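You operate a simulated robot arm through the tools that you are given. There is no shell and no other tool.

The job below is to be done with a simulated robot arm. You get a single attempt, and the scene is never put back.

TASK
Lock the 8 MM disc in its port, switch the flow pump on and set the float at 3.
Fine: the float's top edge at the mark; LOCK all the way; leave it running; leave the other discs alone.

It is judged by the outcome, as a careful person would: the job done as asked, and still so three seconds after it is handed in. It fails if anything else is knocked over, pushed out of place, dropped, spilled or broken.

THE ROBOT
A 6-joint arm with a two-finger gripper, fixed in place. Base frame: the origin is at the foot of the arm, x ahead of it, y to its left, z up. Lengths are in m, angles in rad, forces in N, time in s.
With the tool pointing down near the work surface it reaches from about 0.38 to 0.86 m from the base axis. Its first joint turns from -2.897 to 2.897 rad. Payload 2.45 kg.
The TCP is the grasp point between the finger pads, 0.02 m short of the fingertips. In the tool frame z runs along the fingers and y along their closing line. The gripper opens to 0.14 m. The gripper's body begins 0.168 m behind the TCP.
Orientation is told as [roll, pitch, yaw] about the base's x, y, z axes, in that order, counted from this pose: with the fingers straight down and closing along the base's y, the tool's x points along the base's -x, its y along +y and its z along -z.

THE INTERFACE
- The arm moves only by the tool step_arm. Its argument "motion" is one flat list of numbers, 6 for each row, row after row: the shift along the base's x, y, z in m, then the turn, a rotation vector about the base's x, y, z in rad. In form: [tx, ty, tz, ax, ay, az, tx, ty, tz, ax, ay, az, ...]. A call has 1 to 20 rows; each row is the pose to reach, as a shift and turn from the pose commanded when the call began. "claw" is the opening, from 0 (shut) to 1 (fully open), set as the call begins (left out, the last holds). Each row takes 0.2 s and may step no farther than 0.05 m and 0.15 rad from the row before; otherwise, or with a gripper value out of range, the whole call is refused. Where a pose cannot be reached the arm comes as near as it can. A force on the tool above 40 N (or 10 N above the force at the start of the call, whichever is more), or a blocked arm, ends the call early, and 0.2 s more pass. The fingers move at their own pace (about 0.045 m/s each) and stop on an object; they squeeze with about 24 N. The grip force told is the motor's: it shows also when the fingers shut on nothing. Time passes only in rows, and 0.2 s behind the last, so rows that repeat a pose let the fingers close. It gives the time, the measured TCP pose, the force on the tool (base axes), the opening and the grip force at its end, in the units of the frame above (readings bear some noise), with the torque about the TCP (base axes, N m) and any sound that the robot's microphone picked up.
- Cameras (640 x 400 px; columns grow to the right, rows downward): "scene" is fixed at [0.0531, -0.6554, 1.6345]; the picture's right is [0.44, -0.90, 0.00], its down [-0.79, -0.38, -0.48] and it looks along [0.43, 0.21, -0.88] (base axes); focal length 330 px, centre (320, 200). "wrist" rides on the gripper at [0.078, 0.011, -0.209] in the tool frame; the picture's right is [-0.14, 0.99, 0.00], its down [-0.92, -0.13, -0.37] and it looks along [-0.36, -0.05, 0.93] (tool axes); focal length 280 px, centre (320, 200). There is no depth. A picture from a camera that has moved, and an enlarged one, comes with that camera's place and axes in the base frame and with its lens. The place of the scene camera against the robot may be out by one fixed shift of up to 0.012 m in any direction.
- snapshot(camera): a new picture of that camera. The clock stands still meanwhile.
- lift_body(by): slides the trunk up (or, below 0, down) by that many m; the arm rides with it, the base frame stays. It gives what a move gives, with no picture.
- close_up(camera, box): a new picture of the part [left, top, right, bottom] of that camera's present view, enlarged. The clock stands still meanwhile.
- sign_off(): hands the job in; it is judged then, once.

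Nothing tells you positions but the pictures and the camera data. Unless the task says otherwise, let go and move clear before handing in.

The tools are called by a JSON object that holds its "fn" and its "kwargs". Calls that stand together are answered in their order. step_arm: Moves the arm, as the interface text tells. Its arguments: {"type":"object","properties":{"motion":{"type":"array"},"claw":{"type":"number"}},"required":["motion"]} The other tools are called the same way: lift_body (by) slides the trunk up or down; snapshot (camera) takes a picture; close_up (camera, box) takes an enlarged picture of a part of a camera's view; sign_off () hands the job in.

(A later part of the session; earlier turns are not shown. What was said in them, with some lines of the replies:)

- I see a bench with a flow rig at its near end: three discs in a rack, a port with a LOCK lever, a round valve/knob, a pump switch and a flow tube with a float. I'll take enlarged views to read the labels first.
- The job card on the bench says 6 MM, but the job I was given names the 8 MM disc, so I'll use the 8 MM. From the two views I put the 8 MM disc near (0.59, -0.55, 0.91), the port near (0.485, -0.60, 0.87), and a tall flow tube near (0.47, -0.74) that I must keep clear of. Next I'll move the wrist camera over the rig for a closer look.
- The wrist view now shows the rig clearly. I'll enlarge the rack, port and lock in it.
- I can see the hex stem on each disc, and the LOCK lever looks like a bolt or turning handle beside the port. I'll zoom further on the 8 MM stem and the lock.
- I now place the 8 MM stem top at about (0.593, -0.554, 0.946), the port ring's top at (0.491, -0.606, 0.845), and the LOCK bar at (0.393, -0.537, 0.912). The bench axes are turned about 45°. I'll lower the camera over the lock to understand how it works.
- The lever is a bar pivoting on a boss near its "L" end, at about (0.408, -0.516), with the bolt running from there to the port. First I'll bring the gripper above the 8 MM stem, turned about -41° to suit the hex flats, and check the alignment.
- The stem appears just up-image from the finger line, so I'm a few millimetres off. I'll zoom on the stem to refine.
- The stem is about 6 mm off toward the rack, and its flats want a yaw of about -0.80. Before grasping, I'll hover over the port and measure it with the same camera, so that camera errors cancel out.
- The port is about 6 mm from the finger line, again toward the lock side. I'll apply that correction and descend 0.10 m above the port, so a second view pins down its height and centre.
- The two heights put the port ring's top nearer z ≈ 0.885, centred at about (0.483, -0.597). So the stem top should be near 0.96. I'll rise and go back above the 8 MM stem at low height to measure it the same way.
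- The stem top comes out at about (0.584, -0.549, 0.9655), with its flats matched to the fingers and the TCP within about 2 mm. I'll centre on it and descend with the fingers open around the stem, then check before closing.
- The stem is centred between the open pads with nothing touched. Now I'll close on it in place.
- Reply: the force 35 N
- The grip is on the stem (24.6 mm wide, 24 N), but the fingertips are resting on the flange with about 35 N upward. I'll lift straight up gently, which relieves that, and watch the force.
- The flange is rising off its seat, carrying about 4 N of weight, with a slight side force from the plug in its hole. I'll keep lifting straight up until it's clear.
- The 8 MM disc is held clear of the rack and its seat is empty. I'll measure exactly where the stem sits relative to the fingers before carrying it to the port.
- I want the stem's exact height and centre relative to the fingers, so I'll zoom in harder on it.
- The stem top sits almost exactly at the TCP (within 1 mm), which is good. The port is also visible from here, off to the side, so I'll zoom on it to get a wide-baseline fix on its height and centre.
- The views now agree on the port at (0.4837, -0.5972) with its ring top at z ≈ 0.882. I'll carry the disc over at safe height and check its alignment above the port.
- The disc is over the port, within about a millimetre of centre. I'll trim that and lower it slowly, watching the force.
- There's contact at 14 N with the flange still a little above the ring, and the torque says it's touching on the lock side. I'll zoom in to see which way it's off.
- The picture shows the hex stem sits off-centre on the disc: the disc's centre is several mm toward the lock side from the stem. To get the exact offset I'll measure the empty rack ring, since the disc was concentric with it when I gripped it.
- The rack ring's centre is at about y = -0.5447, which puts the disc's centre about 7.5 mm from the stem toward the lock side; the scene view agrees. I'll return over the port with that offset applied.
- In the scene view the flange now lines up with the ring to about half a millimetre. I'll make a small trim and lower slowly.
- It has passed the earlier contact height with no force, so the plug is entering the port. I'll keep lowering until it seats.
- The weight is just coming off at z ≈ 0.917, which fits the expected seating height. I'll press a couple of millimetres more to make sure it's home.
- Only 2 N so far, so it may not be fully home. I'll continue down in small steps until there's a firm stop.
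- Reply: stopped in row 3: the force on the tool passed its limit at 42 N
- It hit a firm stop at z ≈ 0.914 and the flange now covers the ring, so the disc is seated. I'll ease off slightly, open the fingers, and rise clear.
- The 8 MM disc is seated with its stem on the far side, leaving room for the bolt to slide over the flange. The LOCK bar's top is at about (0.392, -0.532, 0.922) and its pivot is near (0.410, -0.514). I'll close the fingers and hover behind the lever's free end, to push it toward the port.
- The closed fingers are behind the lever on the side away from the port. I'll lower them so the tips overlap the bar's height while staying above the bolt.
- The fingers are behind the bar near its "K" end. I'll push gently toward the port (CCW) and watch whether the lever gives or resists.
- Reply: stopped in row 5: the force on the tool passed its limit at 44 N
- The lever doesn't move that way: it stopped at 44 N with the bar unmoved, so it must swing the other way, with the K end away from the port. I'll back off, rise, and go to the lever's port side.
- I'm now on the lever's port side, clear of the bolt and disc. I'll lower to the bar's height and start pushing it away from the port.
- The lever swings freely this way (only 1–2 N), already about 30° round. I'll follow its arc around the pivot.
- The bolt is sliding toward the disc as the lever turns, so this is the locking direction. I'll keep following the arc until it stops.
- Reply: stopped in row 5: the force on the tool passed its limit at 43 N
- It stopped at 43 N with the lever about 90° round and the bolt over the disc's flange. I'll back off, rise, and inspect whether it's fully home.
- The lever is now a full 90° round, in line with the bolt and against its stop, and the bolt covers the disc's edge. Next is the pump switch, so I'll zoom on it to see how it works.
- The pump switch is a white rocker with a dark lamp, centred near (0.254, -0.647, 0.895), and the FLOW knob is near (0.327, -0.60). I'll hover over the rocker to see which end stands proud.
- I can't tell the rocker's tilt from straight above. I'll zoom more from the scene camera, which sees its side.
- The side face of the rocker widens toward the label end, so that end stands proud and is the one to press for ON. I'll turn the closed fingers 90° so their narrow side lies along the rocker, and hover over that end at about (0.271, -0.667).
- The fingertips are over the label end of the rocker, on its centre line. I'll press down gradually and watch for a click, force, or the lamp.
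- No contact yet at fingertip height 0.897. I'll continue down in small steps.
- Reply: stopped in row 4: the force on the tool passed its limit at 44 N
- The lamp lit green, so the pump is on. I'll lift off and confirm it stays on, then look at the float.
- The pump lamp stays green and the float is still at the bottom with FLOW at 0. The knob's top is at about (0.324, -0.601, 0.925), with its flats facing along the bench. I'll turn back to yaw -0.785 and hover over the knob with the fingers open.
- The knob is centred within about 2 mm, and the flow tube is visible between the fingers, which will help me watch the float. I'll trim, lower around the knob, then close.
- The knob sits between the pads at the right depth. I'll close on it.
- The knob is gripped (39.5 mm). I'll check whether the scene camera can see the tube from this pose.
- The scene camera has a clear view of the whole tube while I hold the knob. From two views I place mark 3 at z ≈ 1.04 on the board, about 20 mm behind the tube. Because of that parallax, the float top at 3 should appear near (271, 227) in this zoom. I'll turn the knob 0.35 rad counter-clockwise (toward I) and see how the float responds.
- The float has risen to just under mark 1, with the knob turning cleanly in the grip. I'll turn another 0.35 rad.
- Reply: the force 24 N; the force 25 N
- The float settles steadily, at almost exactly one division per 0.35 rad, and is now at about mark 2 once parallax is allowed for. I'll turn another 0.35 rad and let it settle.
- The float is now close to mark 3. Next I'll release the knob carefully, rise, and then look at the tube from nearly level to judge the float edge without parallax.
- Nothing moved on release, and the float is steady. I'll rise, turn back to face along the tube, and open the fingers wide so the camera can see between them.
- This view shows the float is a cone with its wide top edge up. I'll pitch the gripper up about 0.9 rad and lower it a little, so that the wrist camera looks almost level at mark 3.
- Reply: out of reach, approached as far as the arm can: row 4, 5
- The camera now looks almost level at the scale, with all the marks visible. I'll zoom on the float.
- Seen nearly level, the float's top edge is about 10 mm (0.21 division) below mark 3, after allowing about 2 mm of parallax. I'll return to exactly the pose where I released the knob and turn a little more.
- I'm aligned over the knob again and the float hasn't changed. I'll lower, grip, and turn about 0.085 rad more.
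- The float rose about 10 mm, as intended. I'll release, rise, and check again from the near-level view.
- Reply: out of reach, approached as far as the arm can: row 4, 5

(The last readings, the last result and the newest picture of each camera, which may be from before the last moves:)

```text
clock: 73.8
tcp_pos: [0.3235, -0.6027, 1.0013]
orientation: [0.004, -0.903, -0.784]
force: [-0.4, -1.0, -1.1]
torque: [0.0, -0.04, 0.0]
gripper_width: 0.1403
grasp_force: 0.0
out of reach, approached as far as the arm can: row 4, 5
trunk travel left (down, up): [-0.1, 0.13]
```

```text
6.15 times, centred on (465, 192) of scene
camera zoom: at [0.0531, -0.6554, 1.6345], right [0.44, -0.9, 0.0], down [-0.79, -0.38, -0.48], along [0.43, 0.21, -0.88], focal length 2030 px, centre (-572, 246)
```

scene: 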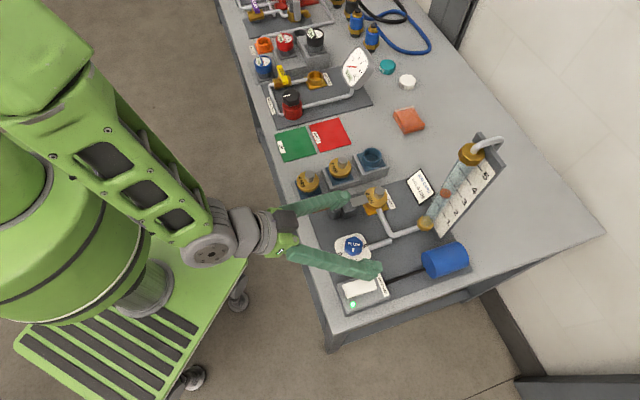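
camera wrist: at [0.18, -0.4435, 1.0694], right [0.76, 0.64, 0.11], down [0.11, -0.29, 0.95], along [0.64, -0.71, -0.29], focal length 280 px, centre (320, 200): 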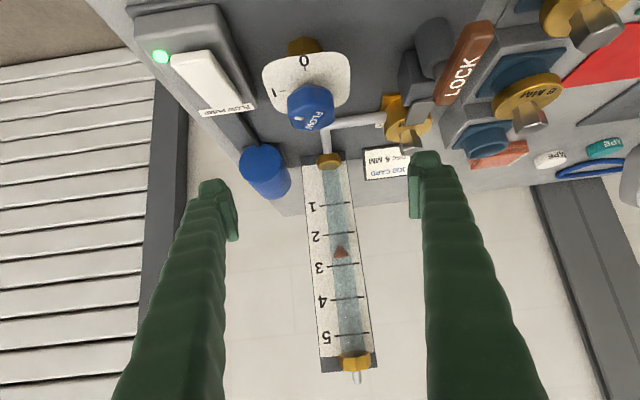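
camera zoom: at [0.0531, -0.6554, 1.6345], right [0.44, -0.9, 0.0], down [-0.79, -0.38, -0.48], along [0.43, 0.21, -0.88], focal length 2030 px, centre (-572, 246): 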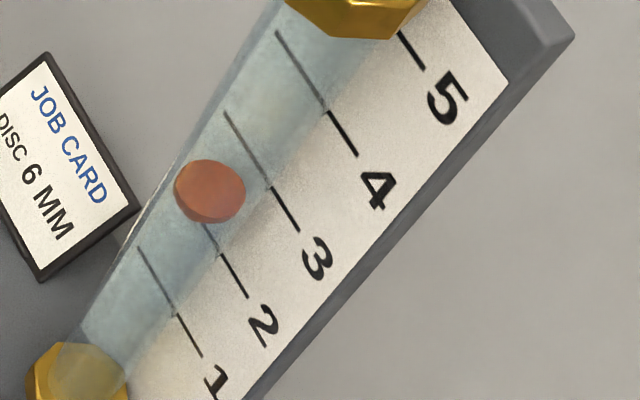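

The float's top rim now sits right at the mark 3 line. I'll lower the camera by 26 mm to be level with the mark and remove the remaining parallax.

{"fn": "step_arm", "kwargs": {"motion": [0, 0, -0.013, 0, 0, 0, 0, 0, -0.026, 0, 0, 0, 0, 0, -0.026, 0, 0, 0]}}

{"fn": "snapshot", "kwargs": {"camera": "wrist"}}

{"fn": "close_up", "kwargs": {"camera": "wrist", "box": [310, 250, 374, 290]}}

{"fn": "close_up", "kwargs": {"camera": "wrist", "box": [370, 60, 450, 140]}}

```text
clock: 74.5
tcp_pos: [0.3244, -0.6005, 0.9755]
orientation: [0.004, -0.902, -0.783]
force: [0.5, 0.0, -0.3]
torque: [0.01, -0.03, 0.01]
gripper_width: 0.1398
grasp_force: 0.1
trunk travel left (down, up): [-0.1, 0.13]
```

```text
taken
camera wrist: at [0.1805, -0.4441, 1.0429], right [0.76, 0.64, 0.11], down [0.11, -0.29, 0.95], along [0.64, -0.71, -0.29], focal length 280 px, centre (320, 200)
```

wrist: 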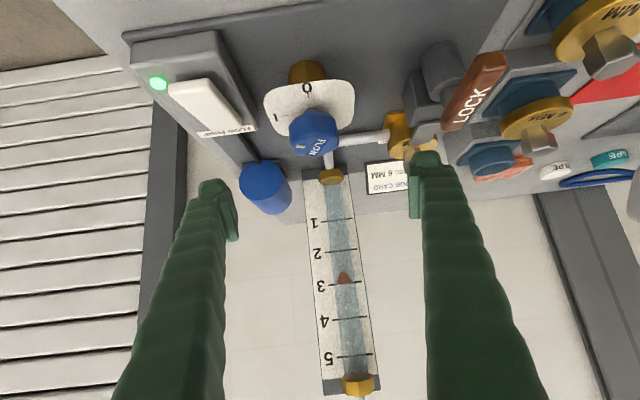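

```text
10.00 times, centred on (342, 270) of wrist
camera zoom: at [0.1805, -0.4441, 1.0429], right [0.76, 0.64, 0.11], down [0.11, -0.29, 0.95], along [0.64, -0.71, -0.29], focal length 2804 px, centre (100, -500)
```

zoom: 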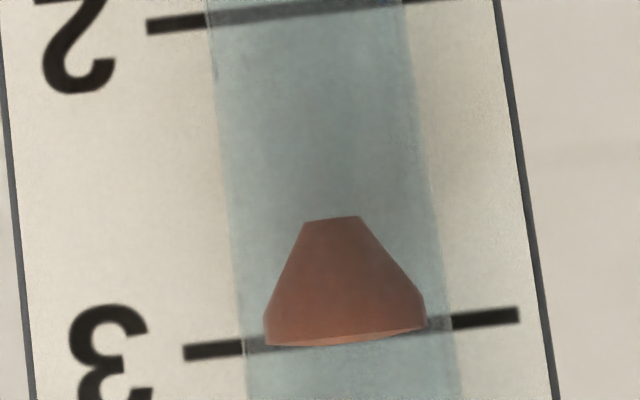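

```text
5.00 times, centred on (410, 100) of wrist
camera zoom: at [0.1805, -0.4441, 1.0429], right [0.76, 0.64, 0.11], down [0.11, -0.29, 0.95], along [0.64, -0.71, -0.29], focal length 1402 px, centre (-130, 700)
```

zoom: 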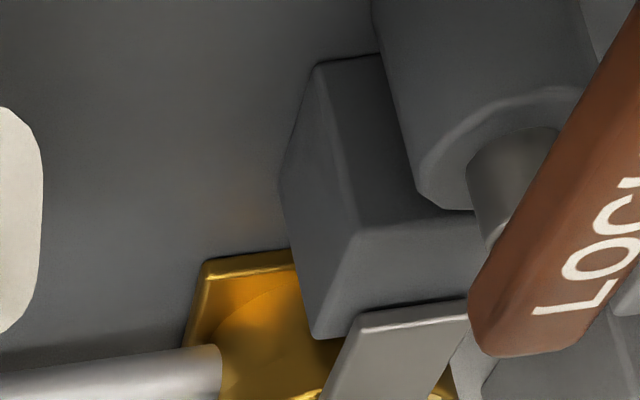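

At level view the float's rim is within about 1 mm of the mark 3 line. I'll lower the camera another 18 mm and zoom tightly to pin the residual down.

{"fn": "close_up", "kwargs": {"camera": "wrist", "box": [326, 265, 358, 290]}}

{"fn": "step_arm", "kwargs": {"motion": [0, 0, -0.01, 0, 0, 0, 0, 0, -0.018, 0, 0, 0, 0, 0, -0.018, 0, 0, 0]}}

{"fn": "snapshot", "kwargs": {"camera": "wrist"}}

{"fn": "close_up", "kwargs": {"camera": "wrist", "box": [322, 275, 370, 305]}}

```text
16.00 times, centred on (342, 278) of wrist
camera zoom: at [0.1805, -0.4441, 1.0429], right [0.76, 0.64, 0.11], down [0.11, -0.29, 0.95], along [0.64, -0.71, -0.29], focal length 4486 px, centre (-32, -1040)
```

zoom: 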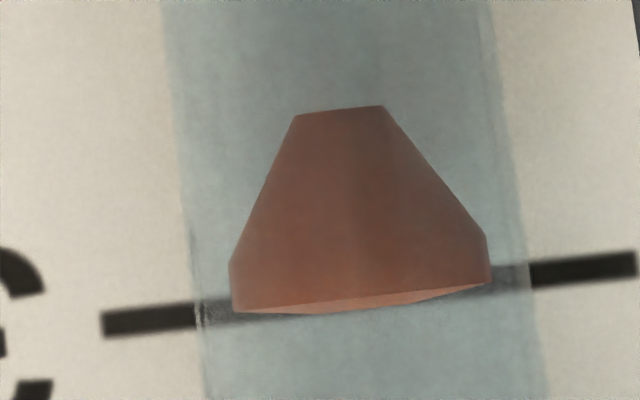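

```text
clock: 75.3
tcp_pos: [0.3237, -0.6015, 0.9584]
orientation: [0.019, -0.899, -0.792]
force: [-0.2, 0.2, 0.5]
torque: [0.04, -0.01, 0.03]
gripper_width: 0.1399
grasp_force: 0.0
trunk travel left (down, up): [-0.1, 0.13]
```

```text
taken
camera wrist: at [0.1799, -0.4468, 1.0268], right [0.76, 0.64, 0.12], down [0.11, -0.3, 0.95], along [0.65, -0.7, -0.29], focal length 280 px, centre (320, 200)
```

wrist: 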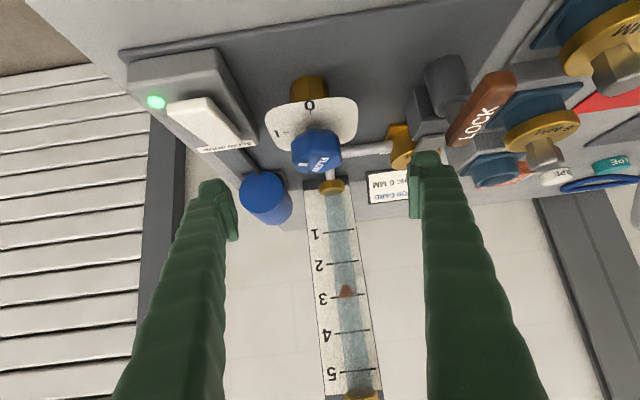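

```text
13.33 times, centred on (346, 290) of wrist
camera zoom: at [0.1799, -0.4468, 1.0268], right [0.76, 0.64, 0.12], down [0.11, -0.3, 0.95], along [0.65, -0.7, -0.29], focal length 3738 px, centre (-27, -1000)
```

zoom: 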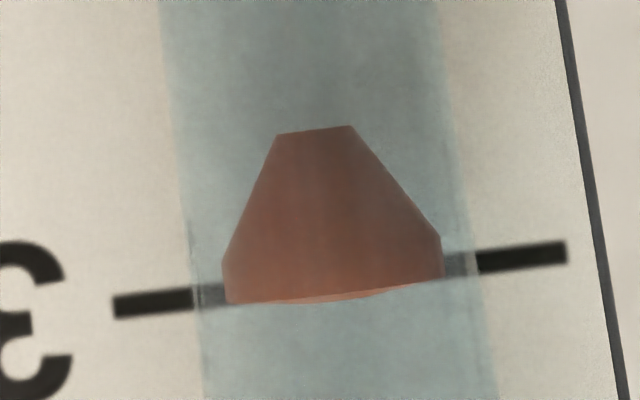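

Three camera heights agree: the float's top edge is within about 0.5 mm of mark 3, well inside the line's thickness. I'll pitch back, move the arm clear, and do a final check of everything.

{"fn": "step_arm", "kwargs": {"motion": [0, 0, 0.03, 0, 0, 0, 0, 0, 0.06, 0.099, 0.099, 0, 0, 0, 0.08, 0.198, 0.198, 0, 0, 0, 0.1, 0.297, 0.297, 0, 0, 0, 0.11, 0.396, 0.396, 0, 0, 0, 0.12, 0.495, 0.495, 0, 0, 0, 0.13, 0.594, 0.594, 0, 0, 0, 0.14, 0.636, 0.636, 0, 0, 0, 0.15, 0.636, 0.636, 0]}}

{"fn": "step_arm", "kwargs": {"motion": [-0.02, 0.03, 0.02, 0, 0, 0.14, -0.04, 0.06, 0.04, 0, 0, 0.28, -0.06, 0.09, 0.06, 0, 0, 0.42, -0.08, 0.12, 0.08, 0, 0, 0.56, -0.1, 0.15, 0.1, 0, 0, 0.7, -0.12, 0.165, 0.12, 0, 0, 0.785, -0.12, 0.165, 0.12, 0, 0, 0.785]}}

{"fn": "snapshot", "kwargs": {"camera": "scene"}}

{"fn": "close_up", "kwargs": {"camera": "scene", "box": [310, 175, 410, 240]}}

{"fn": "close_up", "kwargs": {"camera": "scene", "box": [320, 220, 440, 310]}}

{"fn": "close_up", "kwargs": {"camera": "scene", "box": [430, 160, 500, 225]}}

```text
clock: 77.3
tcp_pos: [0.3235, -0.6011, 1.1085]
orientation: [0.005, -0.001, -0.784]
force: [-0.2, -0.2, -0.5]
torque: [-0.01, 0.0, 0.0]
gripper_width: 0.1399
grasp_force: 0.0
trunk travel left (down, up): [-0.1, 0.13]
```

```text
clock: 79.0
tcp_pos: [0.2042, -0.4357, 1.2288]
orientation: [0.005, -0.002, 0.003]
force: [0.3, -0.4, 0.1]
torque: [0.02, 0.03, -0.02]
gripper_width: 0.1403
grasp_force: 0.1
trunk travel left (down, up): [-0.1, 0.13]
```

```text
taken
```

scene: 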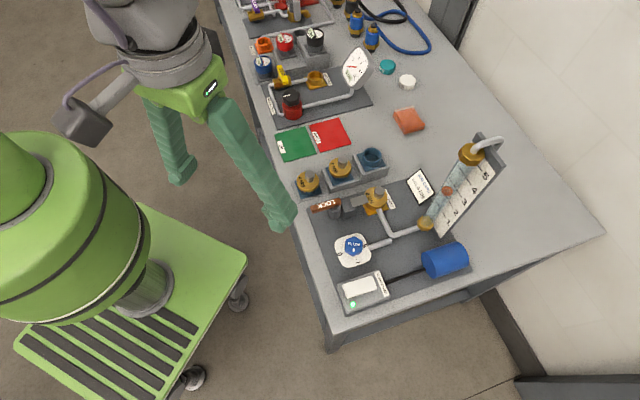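

```text
6.15 times, centred on (360, 208) of scene
camera zoom: at [0.0531, -0.6554, 1.6345], right [0.44, -0.9, 0.0], down [-0.79, -0.38, -0.48], along [0.43, 0.21, -0.88], focal length 2030 px, centre (74, 154)
```

zoom: 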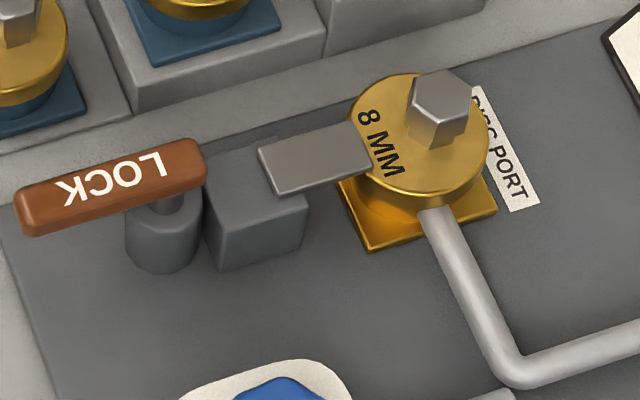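

```text
4.44 times, centred on (380, 265) of scene
camera zoom: at [0.0531, -0.6554, 1.6345], right [0.44, -0.9, 0.0], down [-0.79, -0.38, -0.48], along [0.43, 0.21, -0.88], focal length 1466 px, centre (53, -89)
```

zoom: 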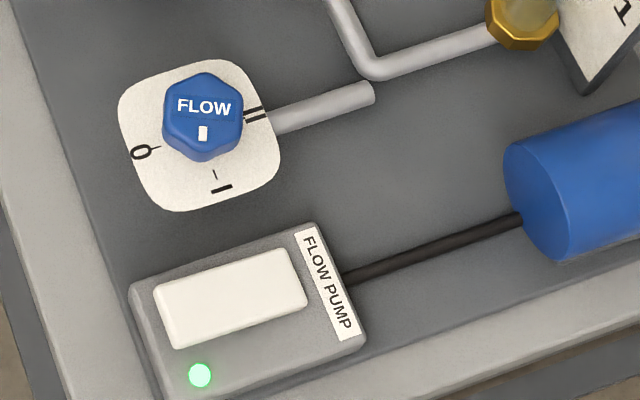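

```text
6.15 times, centred on (465, 192) of scene
camera zoom: at [0.0531, -0.6554, 1.6345], right [0.44, -0.9, 0.0], down [-0.79, -0.38, -0.48], along [0.43, 0.21, -0.88], focal length 2030 px, centre (-572, 246)
```

zoom: 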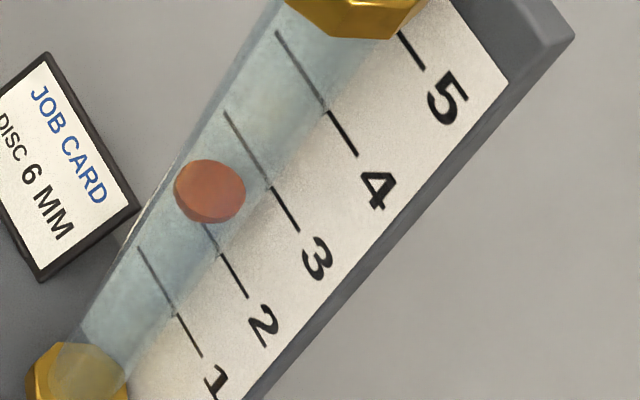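

All checks pass:
- **Disc:** the 8 MM is in the port with the bolt over its flange, and LOCK is a full 90° round, where it hit its stop at 43 N.
- **Pump:** the lamp is green.
- **Float:** its top edge is steady at mark 3.
- **Surroundings:** the 4 and 6 MM discs are untouched and the arm is clear.

I'm handing the job in.

{"fn": "sign_off", "kwargs": {}}

```text
The job is handed in.
```

The 8 MM disc is locked in its port, the flow pump is running, and the float is at 3. I've handed the job in; I haven't seen the judge's result.

- **Disc and lock:** the 8 MM disc is fully seated, with the bolt over its edge. I turned LOCK about 90° until it hit its stop.
- **Pump:** it's switched on and its lamp was still green at the last check.
- **Float:** the top edge is within about 0.5 mm of mark 3, measured from near-level camera views, and it stayed steady after I let go of the knob.
- **Everything else:** the 4 MM and 6 MM discs weren't touched, nothing was knocked over or moved, and the arm is clear of the bench.

The job card on the bench says 6 MM. I followed your instruction and used the 8 MM.
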